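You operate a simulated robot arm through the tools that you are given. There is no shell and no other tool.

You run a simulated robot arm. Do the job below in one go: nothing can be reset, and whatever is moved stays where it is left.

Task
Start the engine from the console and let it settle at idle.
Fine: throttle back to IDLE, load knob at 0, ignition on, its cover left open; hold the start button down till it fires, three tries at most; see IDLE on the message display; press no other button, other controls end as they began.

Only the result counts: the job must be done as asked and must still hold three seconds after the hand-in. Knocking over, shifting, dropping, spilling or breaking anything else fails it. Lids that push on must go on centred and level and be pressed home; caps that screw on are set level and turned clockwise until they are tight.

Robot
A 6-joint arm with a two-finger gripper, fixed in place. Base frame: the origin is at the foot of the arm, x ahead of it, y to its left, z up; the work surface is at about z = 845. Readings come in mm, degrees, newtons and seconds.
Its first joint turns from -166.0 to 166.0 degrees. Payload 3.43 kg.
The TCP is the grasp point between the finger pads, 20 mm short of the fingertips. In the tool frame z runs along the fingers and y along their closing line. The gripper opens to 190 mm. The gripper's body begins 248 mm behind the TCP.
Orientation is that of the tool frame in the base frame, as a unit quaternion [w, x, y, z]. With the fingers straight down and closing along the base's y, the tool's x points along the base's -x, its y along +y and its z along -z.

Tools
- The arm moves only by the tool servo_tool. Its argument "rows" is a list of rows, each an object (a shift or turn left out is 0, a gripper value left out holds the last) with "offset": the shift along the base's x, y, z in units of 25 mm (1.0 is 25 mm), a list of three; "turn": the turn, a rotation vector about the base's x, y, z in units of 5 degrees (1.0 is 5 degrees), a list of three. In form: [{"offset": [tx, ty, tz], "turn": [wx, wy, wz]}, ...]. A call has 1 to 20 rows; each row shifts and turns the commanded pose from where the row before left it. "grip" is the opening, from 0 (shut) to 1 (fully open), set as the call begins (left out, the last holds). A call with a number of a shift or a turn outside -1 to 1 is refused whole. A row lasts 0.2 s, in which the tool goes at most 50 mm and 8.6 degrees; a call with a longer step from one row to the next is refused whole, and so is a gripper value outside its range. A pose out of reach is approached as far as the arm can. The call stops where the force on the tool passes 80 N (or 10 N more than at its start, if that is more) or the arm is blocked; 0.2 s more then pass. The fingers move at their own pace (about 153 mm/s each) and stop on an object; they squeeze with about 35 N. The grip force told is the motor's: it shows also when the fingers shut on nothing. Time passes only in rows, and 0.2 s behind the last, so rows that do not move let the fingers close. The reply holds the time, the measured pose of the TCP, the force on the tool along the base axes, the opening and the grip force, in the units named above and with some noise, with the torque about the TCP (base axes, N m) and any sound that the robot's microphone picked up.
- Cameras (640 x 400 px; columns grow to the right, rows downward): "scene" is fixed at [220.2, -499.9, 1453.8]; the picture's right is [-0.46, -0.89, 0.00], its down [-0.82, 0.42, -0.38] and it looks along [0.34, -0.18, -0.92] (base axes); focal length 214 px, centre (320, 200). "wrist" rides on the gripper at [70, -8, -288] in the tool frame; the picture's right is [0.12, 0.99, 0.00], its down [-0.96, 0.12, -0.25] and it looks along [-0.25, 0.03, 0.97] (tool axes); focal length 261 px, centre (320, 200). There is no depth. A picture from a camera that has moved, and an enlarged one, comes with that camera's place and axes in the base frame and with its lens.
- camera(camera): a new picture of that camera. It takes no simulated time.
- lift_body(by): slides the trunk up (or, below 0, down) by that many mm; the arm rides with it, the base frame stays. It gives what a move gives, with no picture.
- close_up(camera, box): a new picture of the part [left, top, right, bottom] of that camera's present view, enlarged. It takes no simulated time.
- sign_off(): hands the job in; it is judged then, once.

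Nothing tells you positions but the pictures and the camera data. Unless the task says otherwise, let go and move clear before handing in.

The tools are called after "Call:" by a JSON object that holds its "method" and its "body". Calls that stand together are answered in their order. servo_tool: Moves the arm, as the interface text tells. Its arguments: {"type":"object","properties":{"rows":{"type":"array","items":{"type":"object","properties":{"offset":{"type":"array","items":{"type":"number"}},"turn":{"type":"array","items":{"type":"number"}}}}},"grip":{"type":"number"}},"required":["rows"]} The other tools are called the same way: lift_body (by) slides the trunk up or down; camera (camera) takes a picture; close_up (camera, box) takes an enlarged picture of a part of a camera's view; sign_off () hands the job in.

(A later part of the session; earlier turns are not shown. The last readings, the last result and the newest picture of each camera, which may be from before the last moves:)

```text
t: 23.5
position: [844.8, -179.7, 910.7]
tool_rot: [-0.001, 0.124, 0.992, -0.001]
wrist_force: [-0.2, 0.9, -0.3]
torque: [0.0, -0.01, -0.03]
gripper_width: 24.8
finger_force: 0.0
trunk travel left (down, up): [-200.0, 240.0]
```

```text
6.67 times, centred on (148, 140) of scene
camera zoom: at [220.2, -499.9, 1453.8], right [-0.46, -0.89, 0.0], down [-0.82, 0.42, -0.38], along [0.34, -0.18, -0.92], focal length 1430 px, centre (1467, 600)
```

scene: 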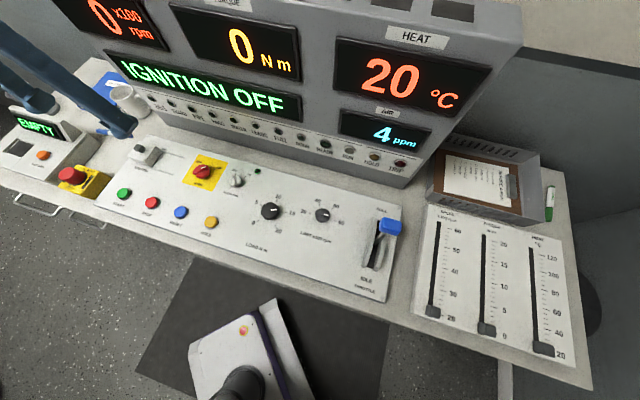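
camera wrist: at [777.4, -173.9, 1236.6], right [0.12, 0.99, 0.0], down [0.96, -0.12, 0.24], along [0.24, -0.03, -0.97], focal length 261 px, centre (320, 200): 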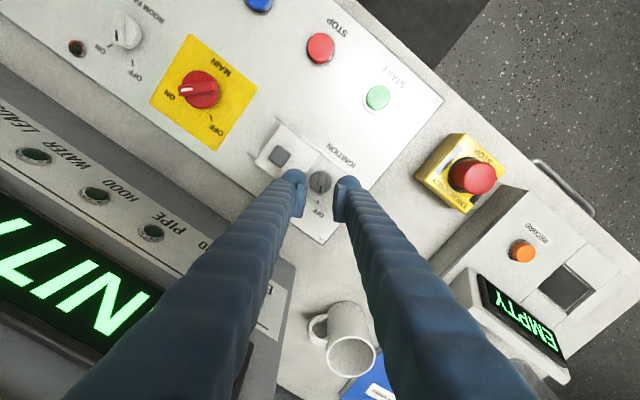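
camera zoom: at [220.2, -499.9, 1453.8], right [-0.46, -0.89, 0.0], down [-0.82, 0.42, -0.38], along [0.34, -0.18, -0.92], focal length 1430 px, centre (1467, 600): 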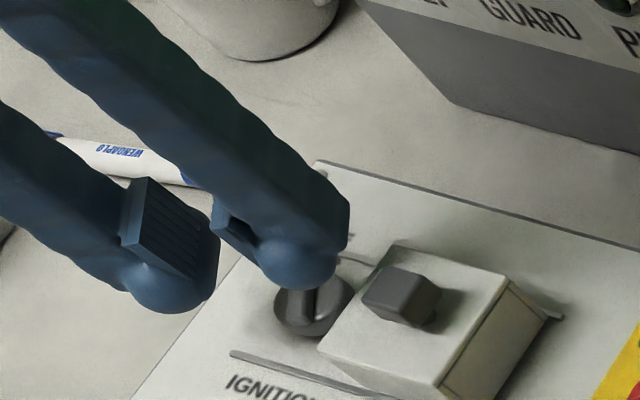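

Call:
{"method": "servo_tool", "body": {"rows": [{"offset": [0, -0.04, -0.3]}, {"offset": [0, 0, -0.3]}, {"offset": [0, 0, -0.16]}, {}]}}

Call:
{"method": "close_up", "body": {"camera": "wrist", "box": [240, 130, 400, 230]}}

Call:
{"method": "close_up", "body": {"camera": "scene", "box": [110, 120, 174, 160]}}

```text
t: 24.5
position: [844.7, -180.7, 892.5]
tool_rot: [0.0, 0.124, 0.992, -0.001]
wrist_force: [-1.0, 0.2, 0.2]
torque: [0.0, 0.01, -0.02]
gripper_width: 24.7
finger_force: 0.0
trunk travel left (down, up): [-200.0, 240.0]
```

```text
4.00 times, centred on (320, 180) of wrist
camera zoom: at [775.1, -170.8, 1180.3], right [0.13, 0.99, 0.0], down [0.96, -0.12, 0.25], along [0.24, -0.03, -0.97], focal length 1043 px, centre (320, 280)
```

zoom: 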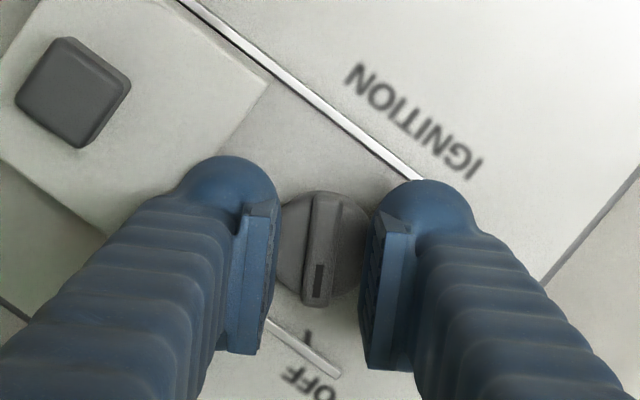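

```text
10.00 times, centred on (142, 140) of scene
camera zoom: at [220.2, -499.9, 1453.8], right [-0.46, -0.89, 0.0], down [-0.82, 0.42, -0.38], along [0.34, -0.18, -0.92], focal length 2145 px, centre (2100, 800)
```

zoom: 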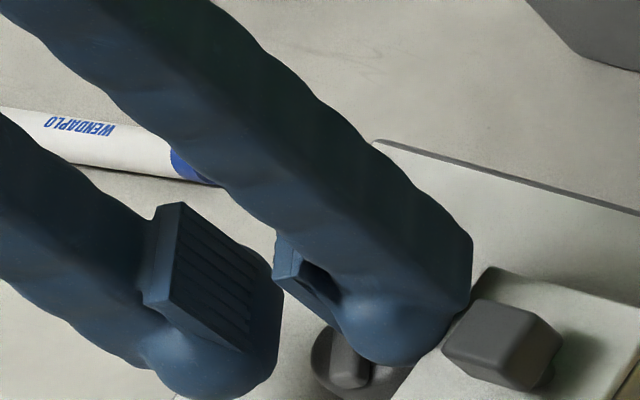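

Call:
{"method": "servo_tool", "body": {"rows": [{"offset": [0, 0, -0.08]}, {"offset": [0, 0, -0.08]}, {"offset": [0, 0, -0.08]}, {}]}}

```text
t: 25.5
position: [844.1, -181.6, 889.9]
tool_rot: [0.004, 0.123, 0.992, -0.002]
wrist_force: [3.7, 1.7, 52.5]
torque: [-1.93, 1.24, 0.14]
gripper_width: 25.3
finger_force: 0.5
trunk travel left (down, up): [-200.0, 240.0]
```

The bulky outer side of the finger is touching the cover edge. I'll lift and grip the knob along its bar instead, with the fingers closing front-to-back, well clear of the cover.

Call:
{"method": "servo_tool", "body": {"rows": [{"offset": [0.05, 0.05, 0.3]}, {"offset": [0, 0, 0.9], "turn": [0, 0, 0.5]}, {"offset": [0, 0, 0.9], "turn": [0, 0, 1]}, {"turn": [0, 0, 1]}, {"turn": [0, 0, 1]}, {"turn": [0, 0, 1]}, {"turn": [0, 0, 1]}, {"turn": [0, 0, 1]}, {"turn": [0, 0, 1]}, {"turn": [0, 0, 1]}, {"turn": [0, 0, 1]}, {"turn": [0, 0, 1]}, {"turn": [0, 0, 1]}, {"turn": [0, 0, 1]}, {"turn": [0, 0, 1]}, {"turn": [0, 0, 1]}, {"turn": [0, 0, 1]}, {"turn": [0, 0, 1]}, {"turn": [0, 0, 1]}, {}]}}

Call:
{"method": "camera", "body": {"camera": "wrist"}}

Call:
{"method": "close_up", "body": {"camera": "scene", "box": [100, 110, 228, 190]}}

```text
t: 29.7
position: [846.7, -179.2, 937.3]
tool_rot: [0.001, -0.597, 0.802, -0.001]
wrist_force: [-0.5, -0.4, 0.6]
torque: [0.0, -0.02, 0.02]
gripper_width: 24.6
finger_force: 0.1
trunk travel left (down, up): [-200.0, 240.0]
```

```text
taken
camera wrist: at [833.0, -248.6, 1226.3], right [-0.99, 0.17, 0.0], down [0.17, 0.95, 0.25], along [0.04, 0.24, -0.97], focal length 261 px, centre (320, 200)
```

wrist: 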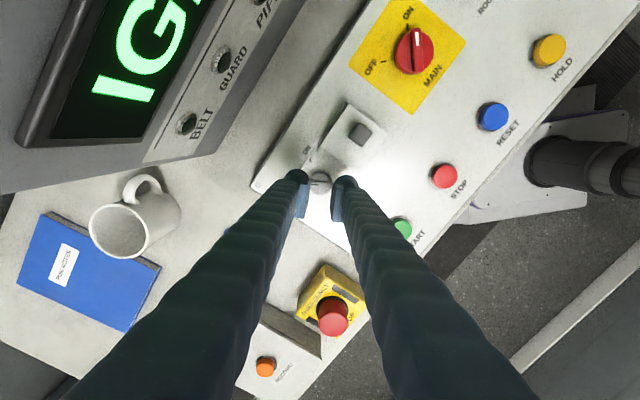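

```text
5.00 times, centred on (164, 150) of scene
camera zoom: at [220.2, -499.9, 1453.8], right [-0.46, -0.89, 0.0], down [-0.82, 0.42, -0.38], along [0.34, -0.18, -0.92], focal length 1072 px, centre (1100, 450)
```

zoom: 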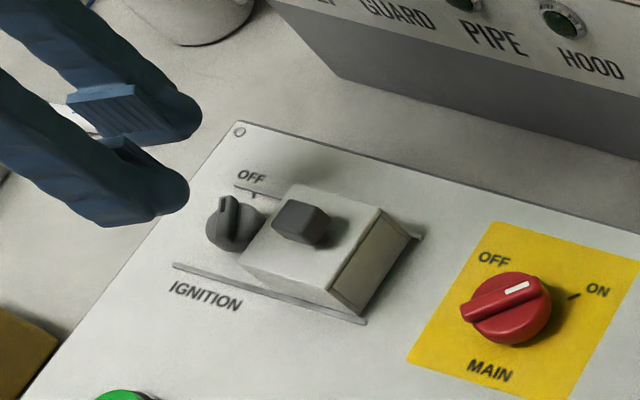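

Call:
{"method": "servo_tool", "body": {"rows": [{}, {}], "grip": 0.32}}

Call:
{"method": "close_up", "body": {"camera": "wrist", "box": [240, 130, 400, 230]}}

```text
t: 30.3
position: [845.5, -178.1, 937.7]
tool_rot: [0.001, -0.597, 0.802, 0.0]
wrist_force: [-0.2, 0.6, 0.1]
torque: [0.03, -0.02, 0.01]
gripper_width: 61.0
finger_force: 0.0
trunk travel left (down, up): [-200.0, 240.0]
```

```text
4.00 times, centred on (320, 180) of wrist
camera zoom: at [832.9, -248.6, 1226.3], right [-0.99, 0.17, 0.0], down [0.17, 0.95, 0.25], along [0.04, 0.24, -0.97], focal length 1043 px, centre (320, 280)
```

zoom: 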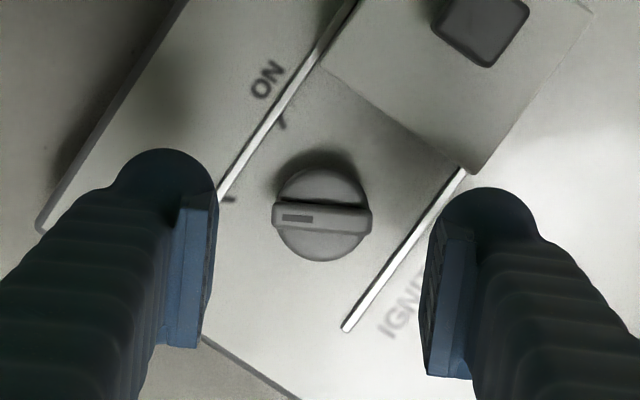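

The bar is now lined up with the closing direction and centred. I'm going down around the knob.

Call:
{"method": "servo_tool", "body": {"rows": [{"offset": [0, 0, -0.6]}, {"offset": [0, 0, -0.6]}, {"offset": [0, 0, -0.6]}, {"offset": [0, 0, -0.2]}, {"offset": [0, 0, -0.16]}, {"offset": [0, 0, -0.16]}, {}]}}

Call:
{"method": "close_up", "body": {"camera": "wrist", "box": [240, 130, 400, 230]}}

Call:
{"method": "close_up", "body": {"camera": "scene", "box": [100, 120, 180, 170]}}

```text
t: 31.9
position: [847.5, -179.9, 880.5]
tool_rot: [0.001, -0.597, 0.802, 0.0]
wrist_force: [0.1, 0.6, 0.2]
torque: [0.01, -0.01, 0.01]
gripper_width: 61.0
finger_force: 0.0
trunk travel left (down, up): [-200.0, 240.0]
```

```text
4.00 times, centred on (320, 180) of wrist
camera zoom: at [833.6, -249.1, 1168.6], right [-0.99, 0.17, 0.0], down [0.17, 0.95, 0.25], along [0.04, 0.24, -0.97], focal length 1043 px, centre (320, 280)
```

zoom: 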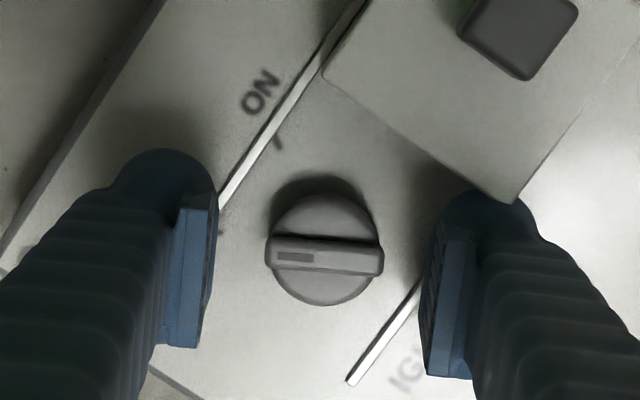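

```text
8.00 times, centred on (140, 145) of scene
camera zoom: at [220.2, -499.9, 1453.8], right [-0.46, -0.89, 0.0], down [-0.82, 0.42, -0.38], along [0.34, -0.18, -0.92], focal length 1716 px, centre (1760, 640)
```

zoom: 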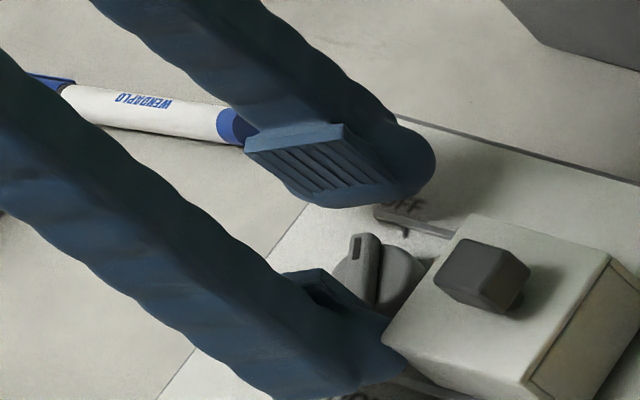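

Call:
{"method": "servo_tool", "body": {"rows": [{"offset": [0, 0, -0.08]}, {"offset": [0, 0, -0.06]}, {}], "grip": 0.25}}

Call:
{"method": "servo_tool", "body": {"rows": [{}, {}, {}], "grip": 0}}

Call:
{"method": "close_up", "body": {"camera": "wrist", "box": [240, 130, 400, 230]}}

```text
t: 32.7
position: [847.2, -178.2, 877.9]
tool_rot: [0.0, -0.597, 0.802, -0.001]
wrist_force: [-0.4, -0.4, -0.4]
torque: [-0.02, 0.0, 0.0]
gripper_width: 47.6
finger_force: 0.1
trunk travel left (down, up): [-200.0, 240.0]
```

```text
t: 33.5
position: [845.7, -177.0, 877.3]
tool_rot: [0.0, -0.597, 0.802, -0.001]
wrist_force: [-7.5, 2.9, -1.1]
torque: [0.05, 0.08, -0.03]
gripper_width: 34.8
finger_force: 44.9
trunk travel left (down, up): [-200.0, 240.0]
```

```text
4.00 times, centred on (320, 180) of wrist
camera zoom: at [833.1, -247.7, 1165.2], right [-0.99, 0.17, 0.0], down [0.17, 0.95, 0.25], along [0.04, 0.24, -0.97], focal length 1043 px, centre (320, 280)
```

zoom: 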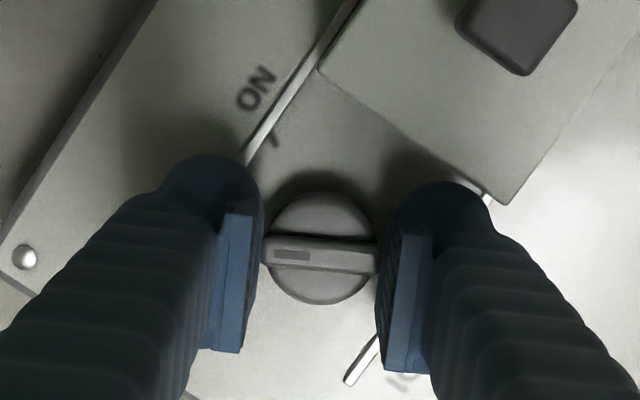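

Gripped at 35 mm. I'm turning clockwise toward ON.

Call:
{"method": "servo_tool", "body": {"rows": [{"turn": [0, 0, -1]}, {"turn": [0, 0, -1]}, {"turn": [0, 0, -1]}, {"turn": [0, 0, -1]}, {"turn": [0, 0, -1]}, {"turn": [0, 0, -1]}, {}]}}

Call:
{"method": "close_up", "body": {"camera": "wrist", "box": [240, 130, 400, 230]}}

Call:
{"method": "camera", "body": {"camera": "scene"}}

```text
t: 35.1
position: [846.7, -179.3, 876.4]
tool_rot: [0.0, -0.368, 0.93, -0.002]
wrist_force: [1.9, 3.7, -1.9]
torque: [0.12, -0.08, -0.02]
gripper_width: 34.8
finger_force: 44.7
trunk travel left (down, up): [-200.0, 240.0]
```

```text
4.00 times, centred on (320, 180) of wrist
camera zoom: at [800.6, -232.3, 1165.2], right [-0.77, 0.64, 0.0], down [0.62, 0.74, 0.25], along [0.16, 0.19, -0.97], focal length 1043 px, centre (320, 280)
```

zoom: 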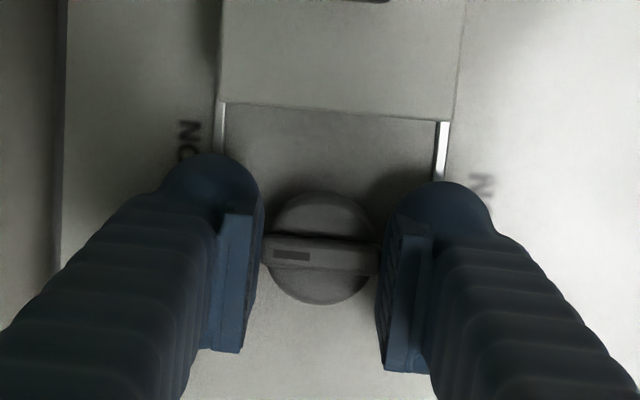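

```text
taken
```

scene: 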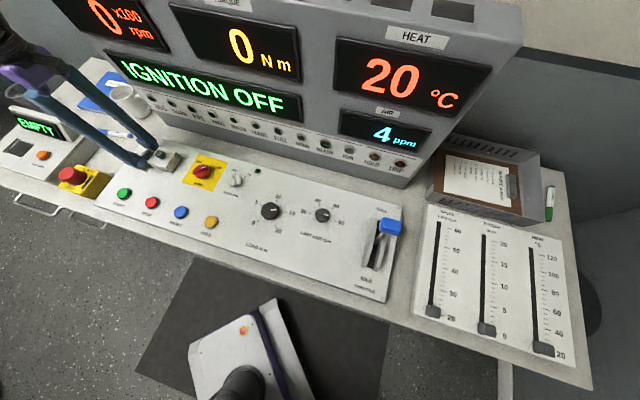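

Call:
{"method": "servo_tool", "body": {"rows": [{"turn": [0, 0, -1]}, {"turn": [0, 0, -1]}, {"turn": [0, 0, -1]}, {"turn": [0, 0, -1]}, {"turn": [0, 0, -1]}, {"turn": [0, 0, -1]}, {}]}}

Call:
{"method": "close_up", "body": {"camera": "wrist", "box": [240, 130, 400, 230]}}

Call:
{"method": "camera", "body": {"camera": "scene"}}

```text
t: 36.7
position: [847.3, -180.1, 877.4]
tool_rot: [0.001, -0.116, 0.993, -0.001]
wrist_force: [5.1, -9.5, 11.7]
torque: [-0.24, 0.13, 0.64]
gripper_width: 34.8
finger_force: 44.4
trunk travel left (down, up): [-200.0, 240.0]
```

```text
4.00 times, centred on (320, 180) of wrist
camera zoom: at [780.2, -203.0, 1165.1], right [-0.34, 0.94, 0.0], down [0.91, 0.33, 0.25], along [0.23, 0.08, -0.97], focal length 1043 px, centre (320, 280)
```

zoom: 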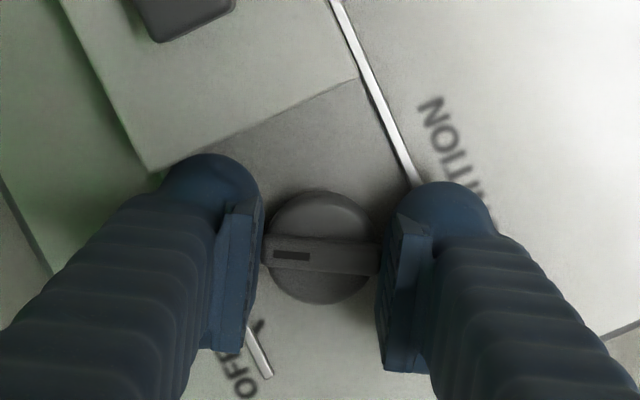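

```text
taken
```

scene: 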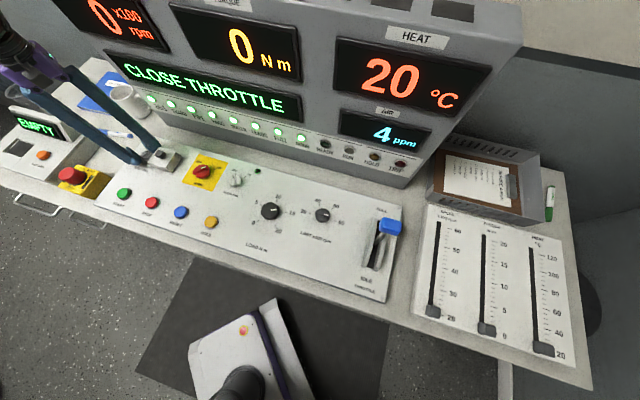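

The ignition is on, and the message now reads "CLOSE THROTTLE". I'll open slightly, lift straight up and check.

Call:
{"method": "servo_tool", "body": {"rows": [{}, {"offset": [0, 0, 0.3]}, {"offset": [0, 0, 0.8]}, {"offset": [0, 0, 0.8]}, {"offset": [0, 0, 0.8]}, {"offset": [0, 0, 0.8]}, {}], "grip": 0.24}}

Call:
{"method": "camera", "body": {"camera": "scene"}}

Call:
{"method": "close_up", "body": {"camera": "scene", "box": [100, 110, 228, 190]}}

Call:
{"method": "camera", "body": {"camera": "wrist"}}

```text
t: 38.3
position: [845.8, -178.9, 963.4]
tool_rot: [0.0, -0.115, 0.993, -0.002]
wrist_force: [-0.5, -0.1, -0.2]
torque: [-0.02, -0.04, -0.03]
gripper_width: 45.5
finger_force: 0.0
trunk travel left (down, up): [-200.0, 240.0]
```

```text
taken
```

scene: 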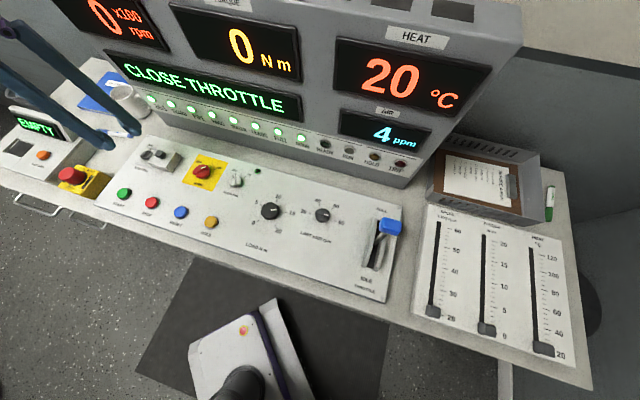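

```text
5.00 times, centred on (164, 150) of scene
camera zoom: at [220.2, -499.9, 1453.8], right [-0.46, -0.89, 0.0], down [-0.82, 0.42, -0.38], along [0.34, -0.18, -0.92], focal length 1072 px, centre (1100, 450)
```

zoom: 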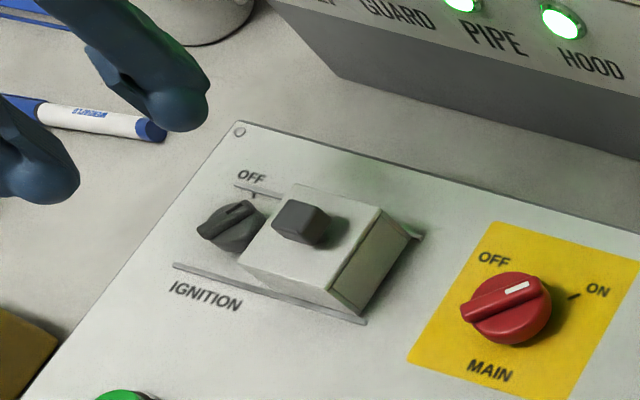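

```text
taken
camera wrist: at [779.3, -201.4, 1251.9], right [-0.34, 0.94, 0.0], down [0.91, 0.33, 0.25], along [0.23, 0.08, -0.97], focal length 261 px, centre (320, 200)
```

wrist: 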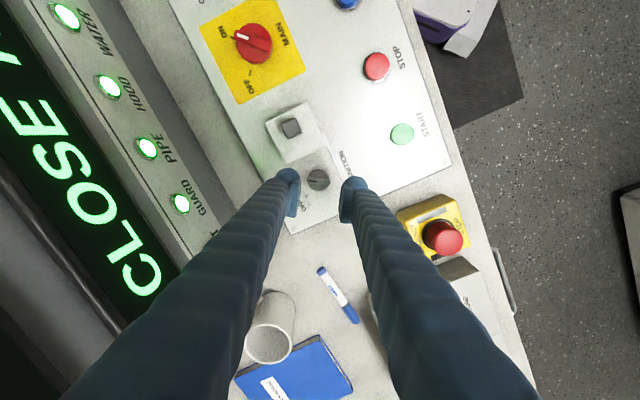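

Ignition is on, the cover is open and all the interlock lamps are lit. Next is the throttle. I'll travel high along the panel with the tool aligned to the console and look at the lever.

Call:
{"method": "servo_tool", "body": {"rows": [{"offset": [0, 0, 0.9], "turn": [0, 0, -0.6]}, {"offset": [-0.5, -0.5, 0.9], "turn": [0, 0, -0.6]}, {"offset": [-0.9, -0.9, 0.9], "turn": [0, 0, -0.6]}, {"offset": [-0.95, -0.9, 0.9], "turn": [0, 0, -0.6]}, {"offset": [-0.95, -0.9, 0.9], "turn": [0, 0, -0.6]}, {"offset": [-0.95, -0.9, 0.9], "turn": [0, 0, -0.6]}, {"offset": [-0.95, -0.9, 0.9], "turn": [0, 0, -0.6]}, {"offset": [-0.95, -0.9, 0.9], "turn": [0, 0, -0.6]}, {"offset": [-0.95, -0.9, 0], "turn": [0, 0, -0.6]}, {"offset": [-0.95, -0.9, 0], "turn": [0, 0, -0.6]}, {"offset": [-0.95, -0.9, 0], "turn": [0, 0, -0.6]}, {"offset": [-0.95, -0.9, 0], "turn": [0, 0, -0.6]}, {"offset": [-0.95, -0.9, 0], "turn": [0, 0, -0.6]}, {"offset": [-0.95, -0.9, 0], "turn": [0, 0, -0.6]}, {"offset": [-0.95, -0.9, 0], "turn": [0, 0, -0.6]}, {"offset": [-0.95, -0.9, 0], "turn": [0, 0, -0.6]}, {"offset": [-0.95, -0.9, 0], "turn": [0, 0, -0.6]}, {"offset": [-0.95, -0.9, 0], "turn": [0, 0, -0.6]}, {"offset": [-0.95, -0.9, 0], "turn": [0, 0, -0.6]}, {}], "grip": 0.6}}

Call:
{"method": "camera", "body": {"camera": "wrist"}}

Call:
{"method": "camera", "body": {"camera": "scene"}}

```text
t: 42.5
position: [427.8, -571.3, 1142.8]
tool_rot: [-0.001, 0.372, 0.928, -0.001]
wrist_force: [-0.1, -0.9, 0.2]
torque: [0.06, -0.01, 0.02]
gripper_width: 114.0
finger_force: 0.1
trunk travel left (down, up): [-200.0, 240.0]
```

```text
taken
camera wrist: at [372.7, -528.0, 1431.8], right [0.6, 0.8, 0.0], down [0.78, -0.58, 0.25], along [0.2, -0.15, -0.97], focal length 261 px, centre (320, 200)
```

wrist: 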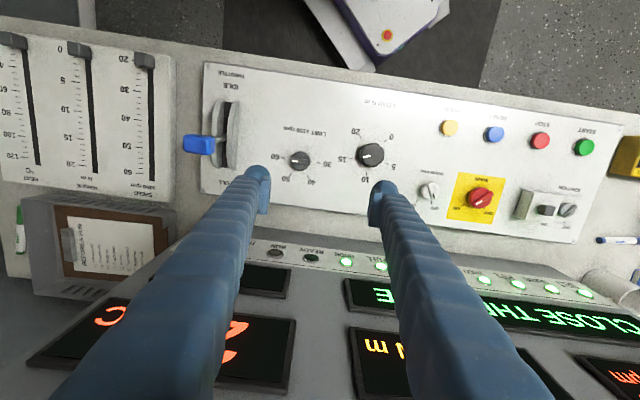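

```text
taken
```

scene: 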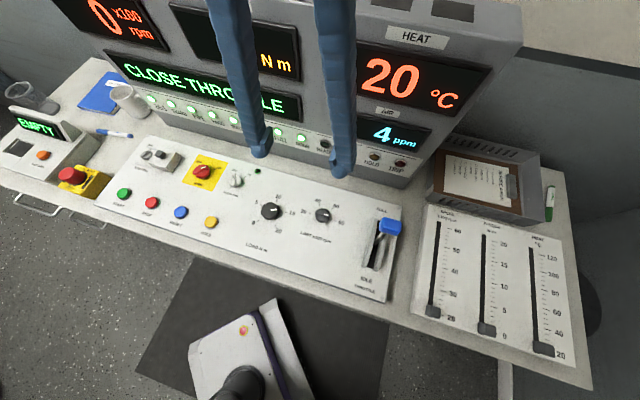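

The throttle handle is at about (265,-705,981), roughly mid-travel. I'll close the fingers and position them behind it, on the FULL side, at height first.

Call:
{"method": "servo_tool", "body": {"rows": [{"offset": [-0.703, -0.974, 0], "turn": [0, 0, -0.26]}, {"offset": [-0.703, -0.974, 0]}, {"offset": [-0.703, -0.974, 0]}, {"offset": [-0.703, -0.974, 0]}, {"offset": [-0.703, -0.974, 0]}, {"offset": [-0.703, -0.974, 0]}, {"offset": [-0.703, -0.974, 0]}, {"offset": [0, 0, -0.8]}, {"offset": [0, 0, -0.8]}, {"offset": [0, 0, -0.8]}, {}], "grip": 0}}

Call:
{"method": "camera", "body": {"camera": "wrist"}}

Call:
{"method": "close_up", "body": {"camera": "scene", "box": [300, 140, 460, 240]}}

```text
t: 44.9
position: [306.7, -744.4, 1082.3]
tool_rot: [0.0, 0.383, 0.924, -0.002]
wrist_force: [-1.0, -0.1, -0.3]
torque: [0.06, -0.01, 0.0]
gripper_width: 0.0
finger_force: 34.4
trunk travel left (down, up): [-200.0, 240.0]
```

```text
taken
camera wrist: at [252.4, -699.8, 1371.0], right [0.62, 0.79, 0.0], down [0.76, -0.6, 0.25], along [0.19, -0.15, -0.97], focal length 261 px, centre (320, 200)
```

wrist: 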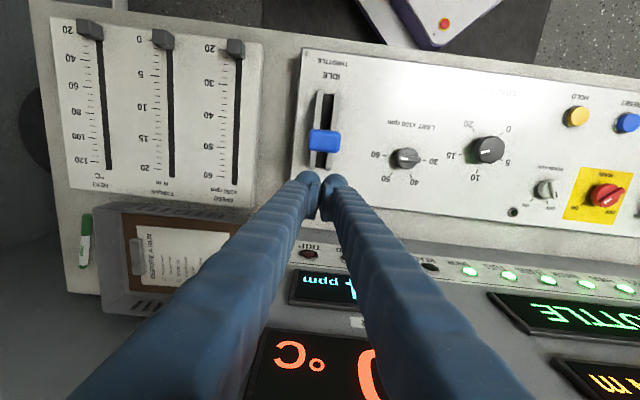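

```text
4.00 times, centred on (380, 190) of scene
camera zoom: at [220.2, -499.9, 1453.8], right [-0.46, -0.89, 0.0], down [-0.82, 0.42, -0.38], along [0.34, -0.18, -0.92], focal length 858 px, centre (80, 240)
```

zoom: 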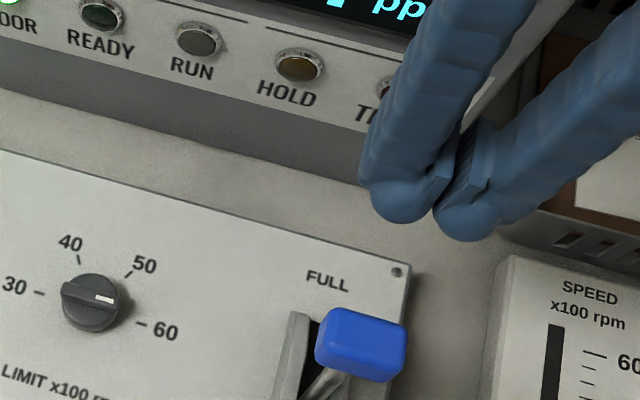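

Call:
{"method": "servo_tool", "body": {"rows": [{"offset": [0, 0, -0.8]}, {"offset": [0, 0, -0.8]}, {"offset": [0, 0, -0.8]}, {"offset": [0, 0, -0.8]}, {"offset": [0, 0, -0.8]}, {"offset": [0, 0, -0.6]}, {}], "grip": 0}}

Call:
{"method": "close_up", "body": {"camera": "wrist", "box": [220, 80, 420, 205]}}

Call:
{"method": "close_up", "body": {"camera": "scene", "box": [300, 180, 460, 280]}}

```text
t: 46.5
position: [307.3, -742.0, 967.6]
tool_rot: [-0.001, 0.382, 0.924, -0.001]
wrist_force: [0.2, -0.4, -0.2]
torque: [0.01, 0.01, 0.0]
gripper_width: 0.1
finger_force: 34.2
trunk travel left (down, up): [-200.0, 240.0]
```

```text
3.20 times, centred on (320, 142) of wrist
camera zoom: at [251.9, -697.9, 1257.0], right [0.62, 0.79, 0.0], down [0.76, -0.6, 0.25], along [0.19, -0.15, -0.97], focal length 834 px, centre (320, 384)
```

zoom: 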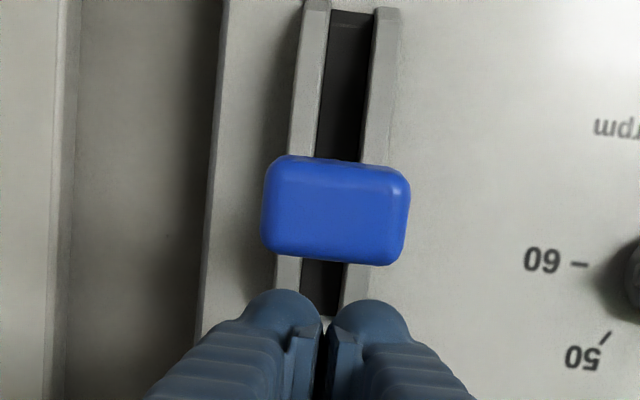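

```text
4.00 times, centred on (380, 230) of scene
camera zoom: at [220.2, -499.9, 1453.8], right [-0.46, -0.89, 0.0], down [-0.82, 0.42, -0.38], along [0.34, -0.18, -0.92], focal length 858 px, centre (80, 80)
```

zoom: 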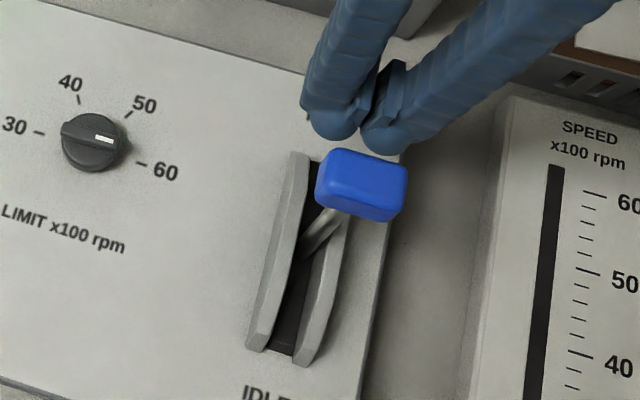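

Call:
{"method": "servo_tool", "body": {"rows": [{"offset": [-0.3, 0.3, 0]}, {"offset": [-0.3, 0.3, 0]}, {"offset": [-0.3, 0.3, 0]}, {"offset": [-0.3, 0.3, 0]}, {"offset": [-0.3, 0.3, 0]}, {}], "grip": 0}}

Call:
{"method": "close_up", "body": {"camera": "wrist", "box": [220, 60, 420, 205]}}

Call:
{"method": "close_up", "body": {"camera": "scene", "box": [300, 180, 460, 320]}}

```text
t: 47.9
position: [268.6, -705.2, 969.2]
tool_rot: [-0.002, 0.383, 0.924, -0.001]
wrist_force: [-0.3, -0.9, -1.6]
torque: [-0.02, 0.0, 0.06]
gripper_width: 0.1
finger_force: 34.4
trunk travel left (down, up): [-200.0, 240.0]
```

```text
2.76 times, centred on (320, 132) of wrist
camera zoom: at [213.7, -661.9, 1256.5], right [0.62, 0.79, 0.0], down [0.76, -0.6, 0.25], along [0.19, -0.15, -0.97], focal length 719 px, centre (320, 386)
```

zoom: 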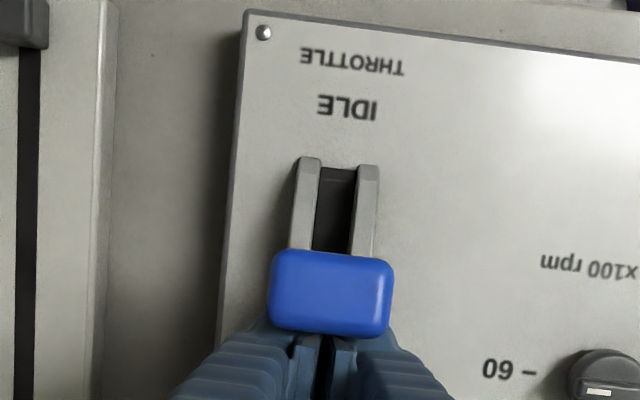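

```text
2.86 times, centred on (380, 250) of scene
camera zoom: at [220.2, -499.9, 1453.8], right [-0.46, -0.89, 0.0], down [-0.82, 0.42, -0.38], along [0.34, -0.18, -0.92], focal length 613 px, centre (149, 57)
```

zoom: 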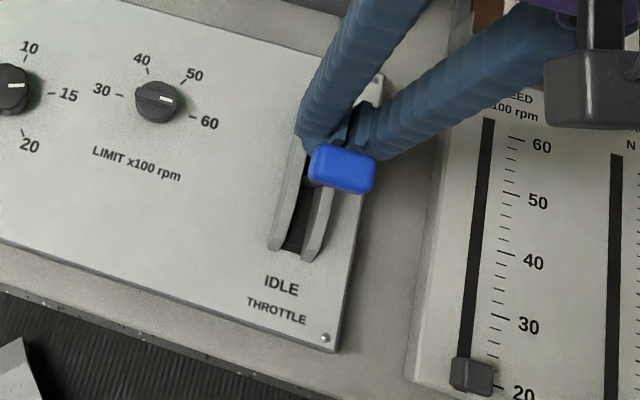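

Call:
{"method": "servo_tool", "body": {"rows": [{"offset": [-0.25, 0.25, 0]}, {"offset": [-0.25, 0.25, 0]}, {"offset": [-0.25, 0.25, 0]}, {"offset": [-0.25, 0.25, 0]}, {"offset": [-0.2, 0.2, 0]}, {}], "grip": 0}}

Call:
{"method": "close_up", "body": {"camera": "wrist", "box": [220, 60, 420, 205]}}

Call:
{"method": "camera", "body": {"camera": "scene"}}

```text
t: 49.1
position: [241.3, -679.7, 962.6]
tool_rot: [-0.002, 0.383, 0.924, 0.0]
wrist_force: [3.2, -12.4, -44.6]
torque: [-0.69, -0.49, 0.28]
gripper_width: 5.9
finger_force: 34.7
trunk travel left (down, up): [-200.0, 240.0]
stopped in row 5: the force on the tool passed its limit at 84 N (the readings are from after the stop); the commanded pose is now the measured one
```

```text
2.76 times, centred on (320, 132) of wrist
camera zoom: at [186.8, -636.2, 1251.3], right [0.62, 0.79, 0.0], down [0.76, -0.6, 0.24], along [0.19, -0.15, -0.97], focal length 719 px, centre (320, 386)
```

zoom: 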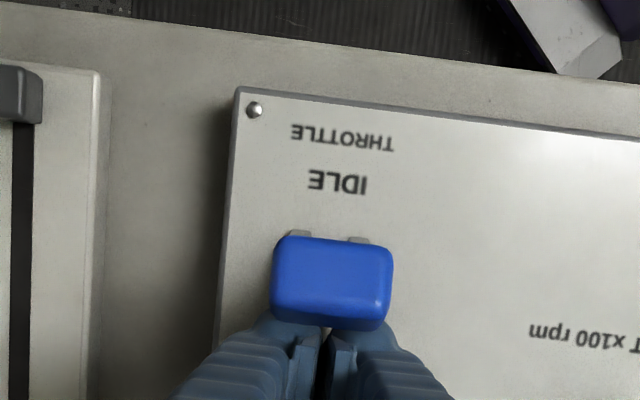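

```text
taken
```

scene: 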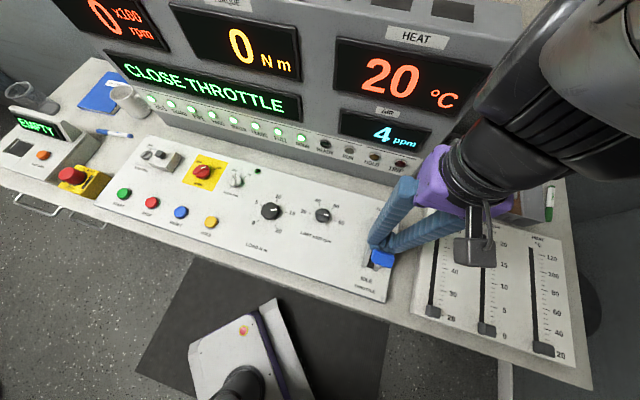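

The lever is nearly at IDLE, but its stalk wedged between the finger pads. I'll back off, come up a little and push on the blue handle itself.

Call:
{"method": "servo_tool", "body": {"rows": [{"offset": [0.15, -0.15, 0]}, {"offset": [0.3, -0.3, 0]}, {"offset": [0.4, -0.4, 0.3]}, {"offset": [0.1, -0.1, 0.5]}, {}], "grip": 0}}

Call:
{"method": "camera", "body": {"camera": "wrist"}}

Call:
{"method": "close_up", "body": {"camera": "scene", "box": [300, 180, 460, 320]}}

```text
t: 50.3
position: [264.1, -700.4, 989.4]
tool_rot: [-0.002, 0.382, 0.924, -0.002]
wrist_force: [1.2, 0.5, 0.6]
torque: [-0.06, -0.04, 0.05]
gripper_width: 0.0
finger_force: 34.3
trunk travel left (down, up): [-200.0, 240.0]
```

```text
taken
camera wrist: at [209.5, -655.9, 1277.5], right [0.62, 0.79, 0.0], down [0.76, -0.6, 0.25], along [0.19, -0.15, -0.97], focal length 261 px, centre (320, 200)
```

wrist: 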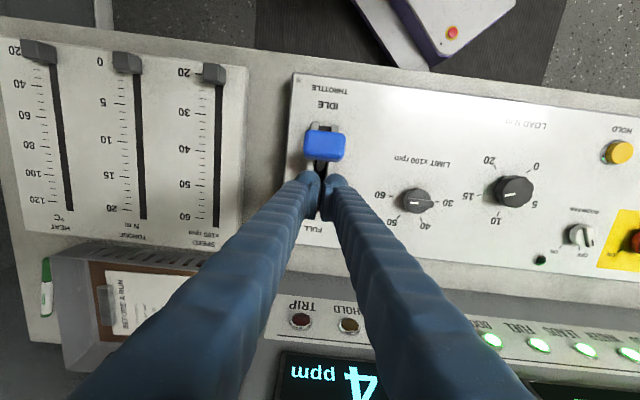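

```text
2.86 times, centred on (380, 250) of scene
camera zoom: at [220.2, -499.9, 1453.8], right [-0.46, -0.89, 0.0], down [-0.82, 0.42, -0.38], along [0.34, -0.18, -0.92], focal length 613 px, centre (149, 57)
```

zoom: 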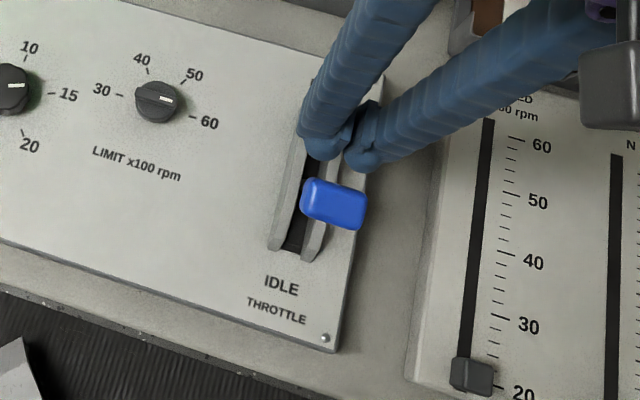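

Call:
{"method": "servo_tool", "body": {"rows": [{"offset": [-0.2, 0.2, -0.3]}, {"offset": [-0.25, 0.25, -0.25]}, {"offset": [-0.25, 0.25, 0]}, {"offset": [-0.25, 0.25, 0]}, {"offset": [-0.15, 0.15, 0]}, {"offset": [-0.1, 0.1, 0]}, {}], "grip": 0}}

Call:
{"method": "camera", "body": {"camera": "wrist"}}

Call:
{"method": "camera", "body": {"camera": "scene"}}

```text
t: 51.9
position: [234.3, -672.2, 973.6]
tool_rot: [-0.002, 0.383, 0.924, -0.001]
wrist_force: [0.9, -1.1, 0.4]
torque: [0.02, 0.01, -0.02]
gripper_width: 5.9
finger_force: 34.7
trunk travel left (down, up): [-200.0, 240.0]
```

```text
taken
camera wrist: at [179.0, -626.9, 1262.0], right [0.62, 0.79, 0.0], down [0.76, -0.6, 0.25], along [0.19, -0.15, -0.97], focal length 261 px, centre (320, 200)
```

wrist: 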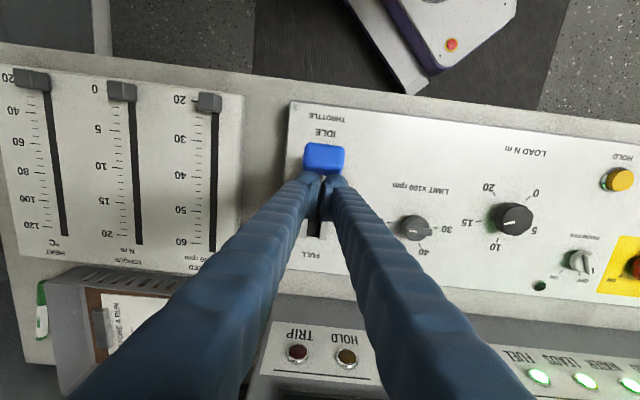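

```text
taken
```

scene: 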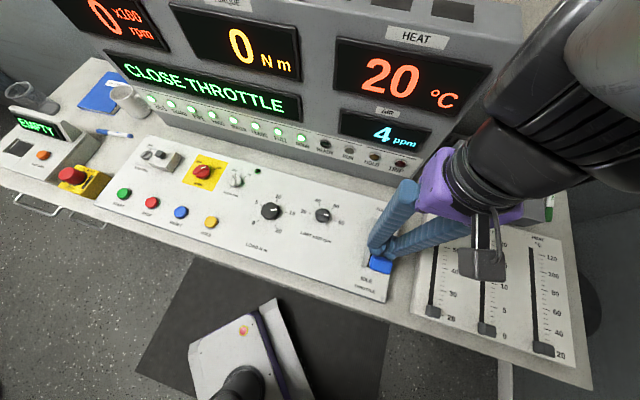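

Call:
{"method": "close_up", "body": {"camera": "wrist", "box": [270, 100, 390, 200]}}

Call:
{"method": "close_up", "body": {"camera": "scene", "box": [330, 200, 426, 310]}}

```text
4.00 times, centred on (330, 150) of wrist
camera zoom: at [179.0, -626.9, 1262.0], right [0.62, 0.79, 0.0], down [0.76, -0.6, 0.25], along [0.19, -0.15, -0.97], focal length 1043 px, centre (280, 400)
```

zoom: 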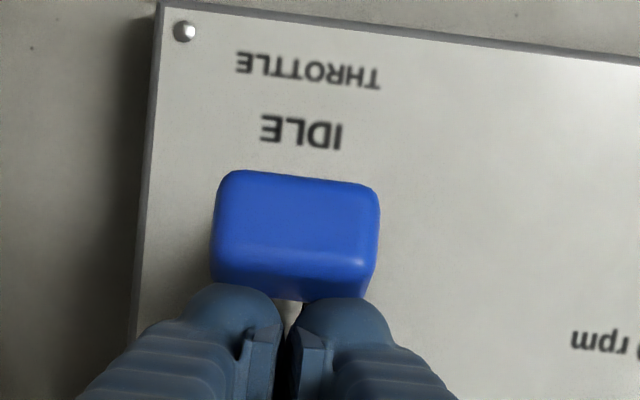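

```text
3.64 times, centred on (378, 255) of scene
camera zoom: at [220.2, -499.9, 1453.8], right [-0.46, -0.89, 0.0], down [-0.82, 0.42, -0.38], along [0.34, -0.18, -0.92], focal length 780 px, centre (109, 0)
```

zoom: 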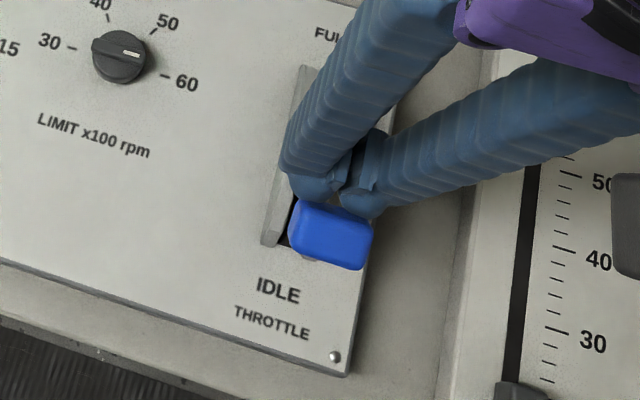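

Call:
{"method": "servo_tool", "body": {"rows": [{"offset": [-0.15, 0.15, -0.08]}, {"offset": [-0.15, 0.15, -0.08]}, {"offset": [-0.15, 0.15, -0.08]}, {"offset": [-0.15, 0.15, -0.08]}, {}], "grip": 0}}

Call:
{"method": "close_up", "body": {"camera": "wrist", "box": [270, 100, 390, 200]}}

Call:
{"method": "camera", "body": {"camera": "scene"}}

```text
t: 53.1
position: [222.9, -660.6, 968.0]
tool_rot: [0.001, 0.383, 0.924, -0.005]
wrist_force: [31.7, -27.0, 20.8]
torque: [0.0, -0.18, -0.2]
gripper_width: 5.8
finger_force: 34.5
trunk travel left (down, up): [-200.0, 240.0]
```

```text
4.00 times, centred on (330, 150) of wrist
camera zoom: at [167.3, -614.0, 1256.0], right [0.62, 0.79, -0.01], down [0.76, -0.6, 0.25], along [0.19, -0.16, -0.97], focal length 1043 px, centre (280, 400)
```

zoom: 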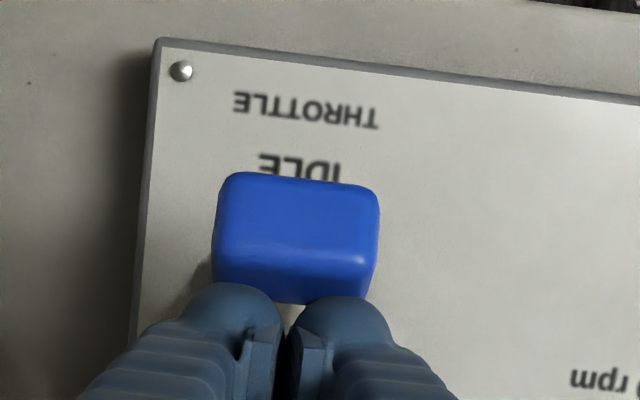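

```text
taken
```

scene: 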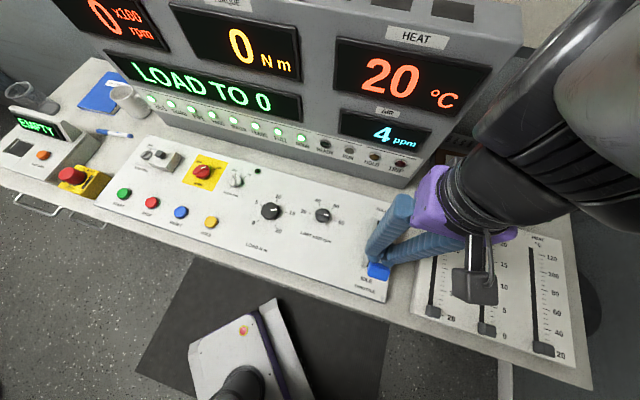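

The throttle is at IDLE and the message has changed to "LOAD TO 0". I'll release the stalk gently, back off and rise.

Call:
{"method": "servo_tool", "body": {"rows": [{}, {"offset": [0.2, -0.2, 0]}, {"offset": [0.4, -0.4, 0]}, {"offset": [0.5, -0.5, 0.1]}, {"offset": [0.5, -0.5, 0.6]}, {"offset": [0, 0, 0.9]}, {"offset": [0, 0, 0.9]}, {"offset": [0, 0, 0.9]}, {"offset": [0, 0, 0.9]}, {}], "grip": 0.12}}

Call:
{"method": "camera", "body": {"camera": "scene"}}

Call:
{"method": "camera", "body": {"camera": "wrist"}}

```text
t: 55.3
position: [257.6, -696.1, 1074.5]
tool_rot: [-0.002, 0.383, 0.924, -0.001]
wrist_force: [-0.6, 0.2, 0.1]
torque: [-0.06, 0.0, -0.02]
gripper_width: 22.8
finger_force: 0.0
trunk travel left (down, up): [-200.0, 240.0]
```

```text
taken
```

scene: 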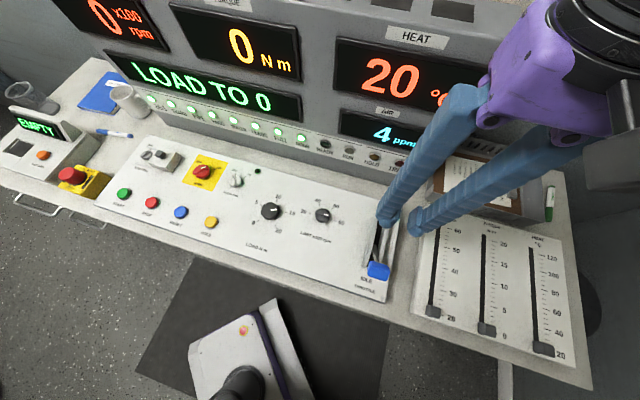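

```text
taken
camera wrist: at [203.1, -650.9, 1363.0], right [0.62, 0.79, 0.0], down [0.76, -0.6, 0.25], along [0.19, -0.15, -0.97], focal length 261 px, centre (320, 200)
```

wrist: 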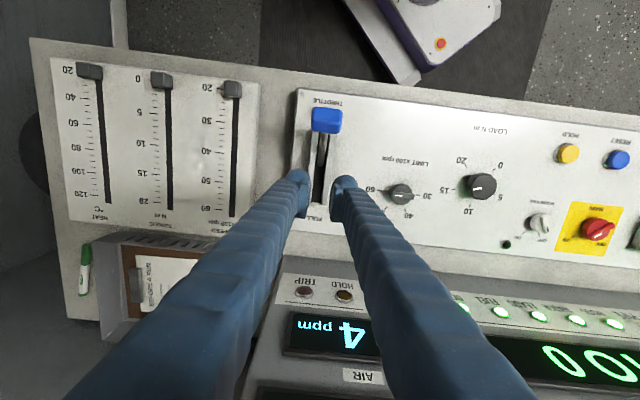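

The lever stays at IDLE. I'll go to the load knob and look straight down at its scale.

Call:
{"method": "servo_tool", "body": {"rows": [{"offset": [0.94, 1, 0]}, {"offset": [0.94, 1, 0]}, {"offset": [0.94, 1, 0]}, {"offset": [0.94, 1, 0]}, {"offset": [0.94, 1, 0]}, {"offset": [0.94, 1, 0]}, {"offset": [0.94, 1, 0]}, {"offset": [0.94, 1, 0]}, {"offset": [0.94, 1, 0]}, {"offset": [0, 0, -0.8]}, {"offset": [0, 0, -0.8]}, {"offset": [0, 0, -0.8]}, {}], "grip": 0.5}}

Call:
{"method": "close_up", "body": {"camera": "wrist", "box": [240, 120, 400, 220]}}

Call:
{"method": "close_up", "body": {"camera": "scene", "box": [230, 180, 310, 240]}}

```text
t: 58.1
position: [472.7, -470.8, 1012.8]
tool_rot: [0.0, 0.383, 0.924, -0.002]
wrist_force: [0.2, -0.5, 0.1]
torque: [0.06, 0.01, 0.02]
gripper_width: 95.0
finger_force: 0.1
trunk travel left (down, up): [-200.0, 240.0]
```

```text
4.00 times, centred on (320, 170) of wrist
camera zoom: at [417.2, -426.2, 1301.2], right [0.62, 0.79, 0.0], down [0.76, -0.6, 0.25], along [0.19, -0.15, -0.97], focal length 1043 px, centre (320, 320)
```

zoom: 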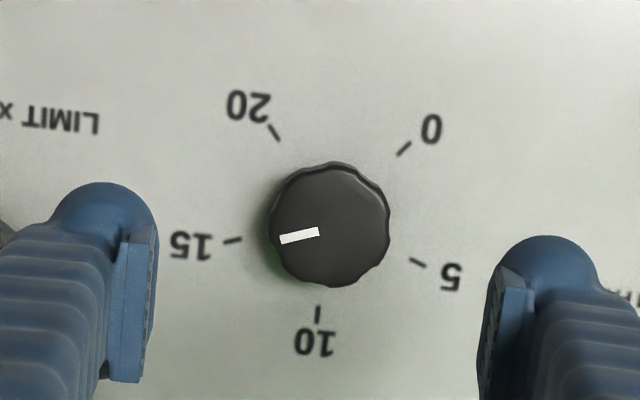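

```text
6.67 times, centred on (270, 210) of scene
camera zoom: at [220.2, -499.9, 1453.8], right [-0.46, -0.89, 0.0], down [-0.82, 0.42, -0.38], along [0.34, -0.18, -0.92], focal length 1430 px, centre (653, 133)
```

zoom: 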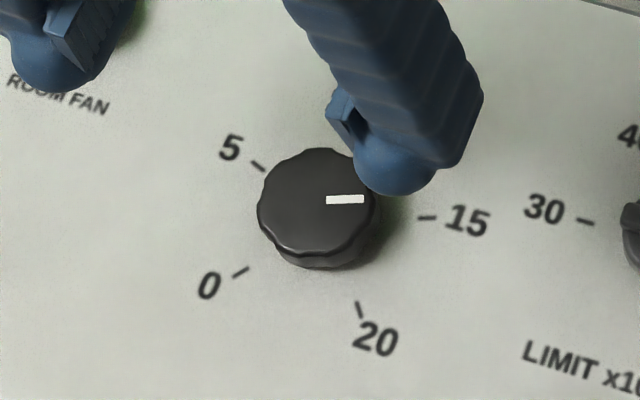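

The pointer is on 15 and the scale is about 70° per 5, so it needs about 210° counter-clockwise seen from above. I'll do that in two grips. First I centre and turn the wrist to the start yaw.

Call:
{"method": "servo_tool", "body": {"rows": [{"offset": [0.11, 0.19, 0], "turn": [0, 0, -1]}, {"turn": [0, 0, -1]}, {"turn": [0, 0, -1]}, {"turn": [0, 0, -1]}, {"turn": [0, 0, -1]}, {"turn": [0, 0, -1]}, {"turn": [0, 0, -1]}, {"turn": [0, 0, -1]}, {"turn": [0, 0, -1]}, {"offset": [0, 0, -0.8]}, {"offset": [0, 0, -0.8]}, {"offset": [0, 0, -0.8]}, {"offset": [0, 0, -0.8]}, {}], "grip": 0.42}}

Call:
{"method": "close_up", "body": {"camera": "wrist", "box": [240, 120, 400, 220]}}

Call:
{"method": "camera", "body": {"camera": "scene"}}

```text
t: 61.1
position: [473.4, -466.7, 933.9]
tool_rot: [-0.002, 0.707, 0.707, -0.001]
wrist_force: [-0.2, 0.0, -0.1]
torque: [0.0, 0.0, 0.0]
gripper_width: 79.9
finger_force: 0.0
trunk travel left (down, up): [-200.0, 240.0]
```

```text
4.00 times, centred on (320, 170) of wrist
camera zoom: at [466.1, -396.2, 1221.8], right [0.99, 0.12, 0.0], down [0.12, -0.96, 0.25], along [0.03, -0.25, -0.97], focal length 1043 px, centre (320, 320)
```

zoom: 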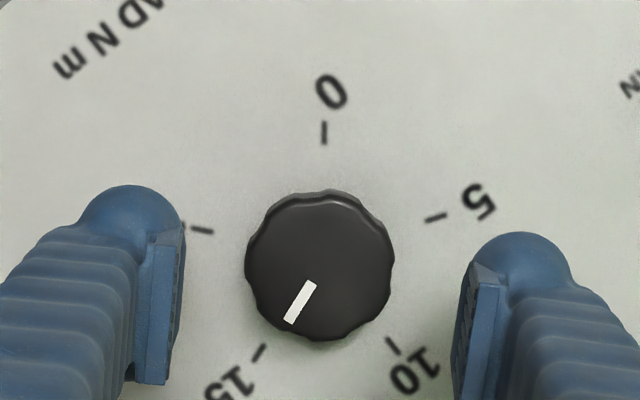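

```text
taken
```

scene: 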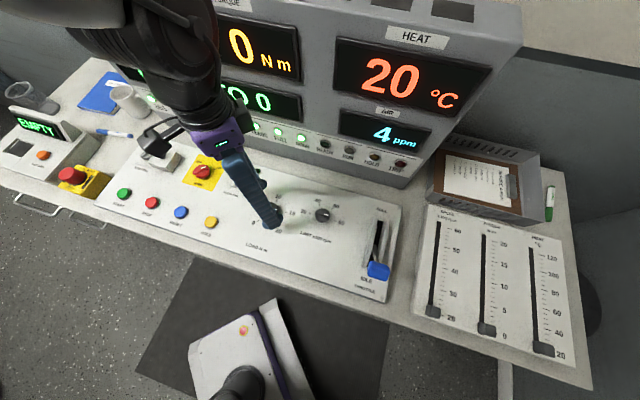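

Call:
{"method": "servo_tool", "body": {"rows": [{"offset": [0, 0, -0.7]}, {"offset": [0, 0, -0.7]}, {"offset": [0, 0, -0.5]}, {"offset": [0, 0, -0.2]}, {"offset": [0, 0, -0.16]}, {}]}}

Call:
{"method": "servo_tool", "body": {"rows": [{}, {}, {}], "grip": 0}}

Call:
{"method": "close_up", "body": {"camera": "wrist", "box": [240, 120, 400, 220]}}

```text
t: 62.5
position: [474.2, -465.1, 875.9]
tool_rot: [-0.002, 0.707, 0.707, -0.001]
wrist_force: [-0.2, 0.4, 0.0]
torque: [-0.02, -0.02, -0.01]
gripper_width: 79.8
finger_force: 0.1
trunk travel left (down, up): [-200.0, 240.0]
```

```text
t: 63.3
position: [474.6, -466.1, 876.0]
tool_rot: [-0.002, 0.706, 0.708, 0.0]
wrist_force: [-4.2, 0.3, -0.3]
torque: [0.02, 0.08, -0.02]
gripper_width: 48.8
finger_force: 45.2
trunk travel left (down, up): [-200.0, 240.0]
```

```text
4.00 times, centred on (320, 170) of wrist
camera zoom: at [466.1, -395.7, 1164.5], right [0.99, 0.12, 0.0], down [0.12, -0.96, 0.25], along [0.03, -0.24, -0.97], focal length 1043 px, centre (320, 320)
```

zoom: 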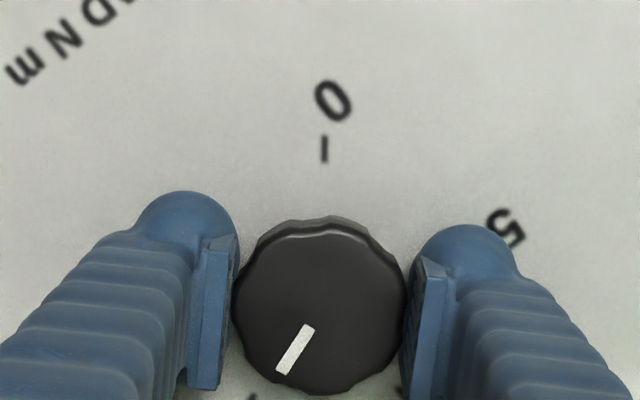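

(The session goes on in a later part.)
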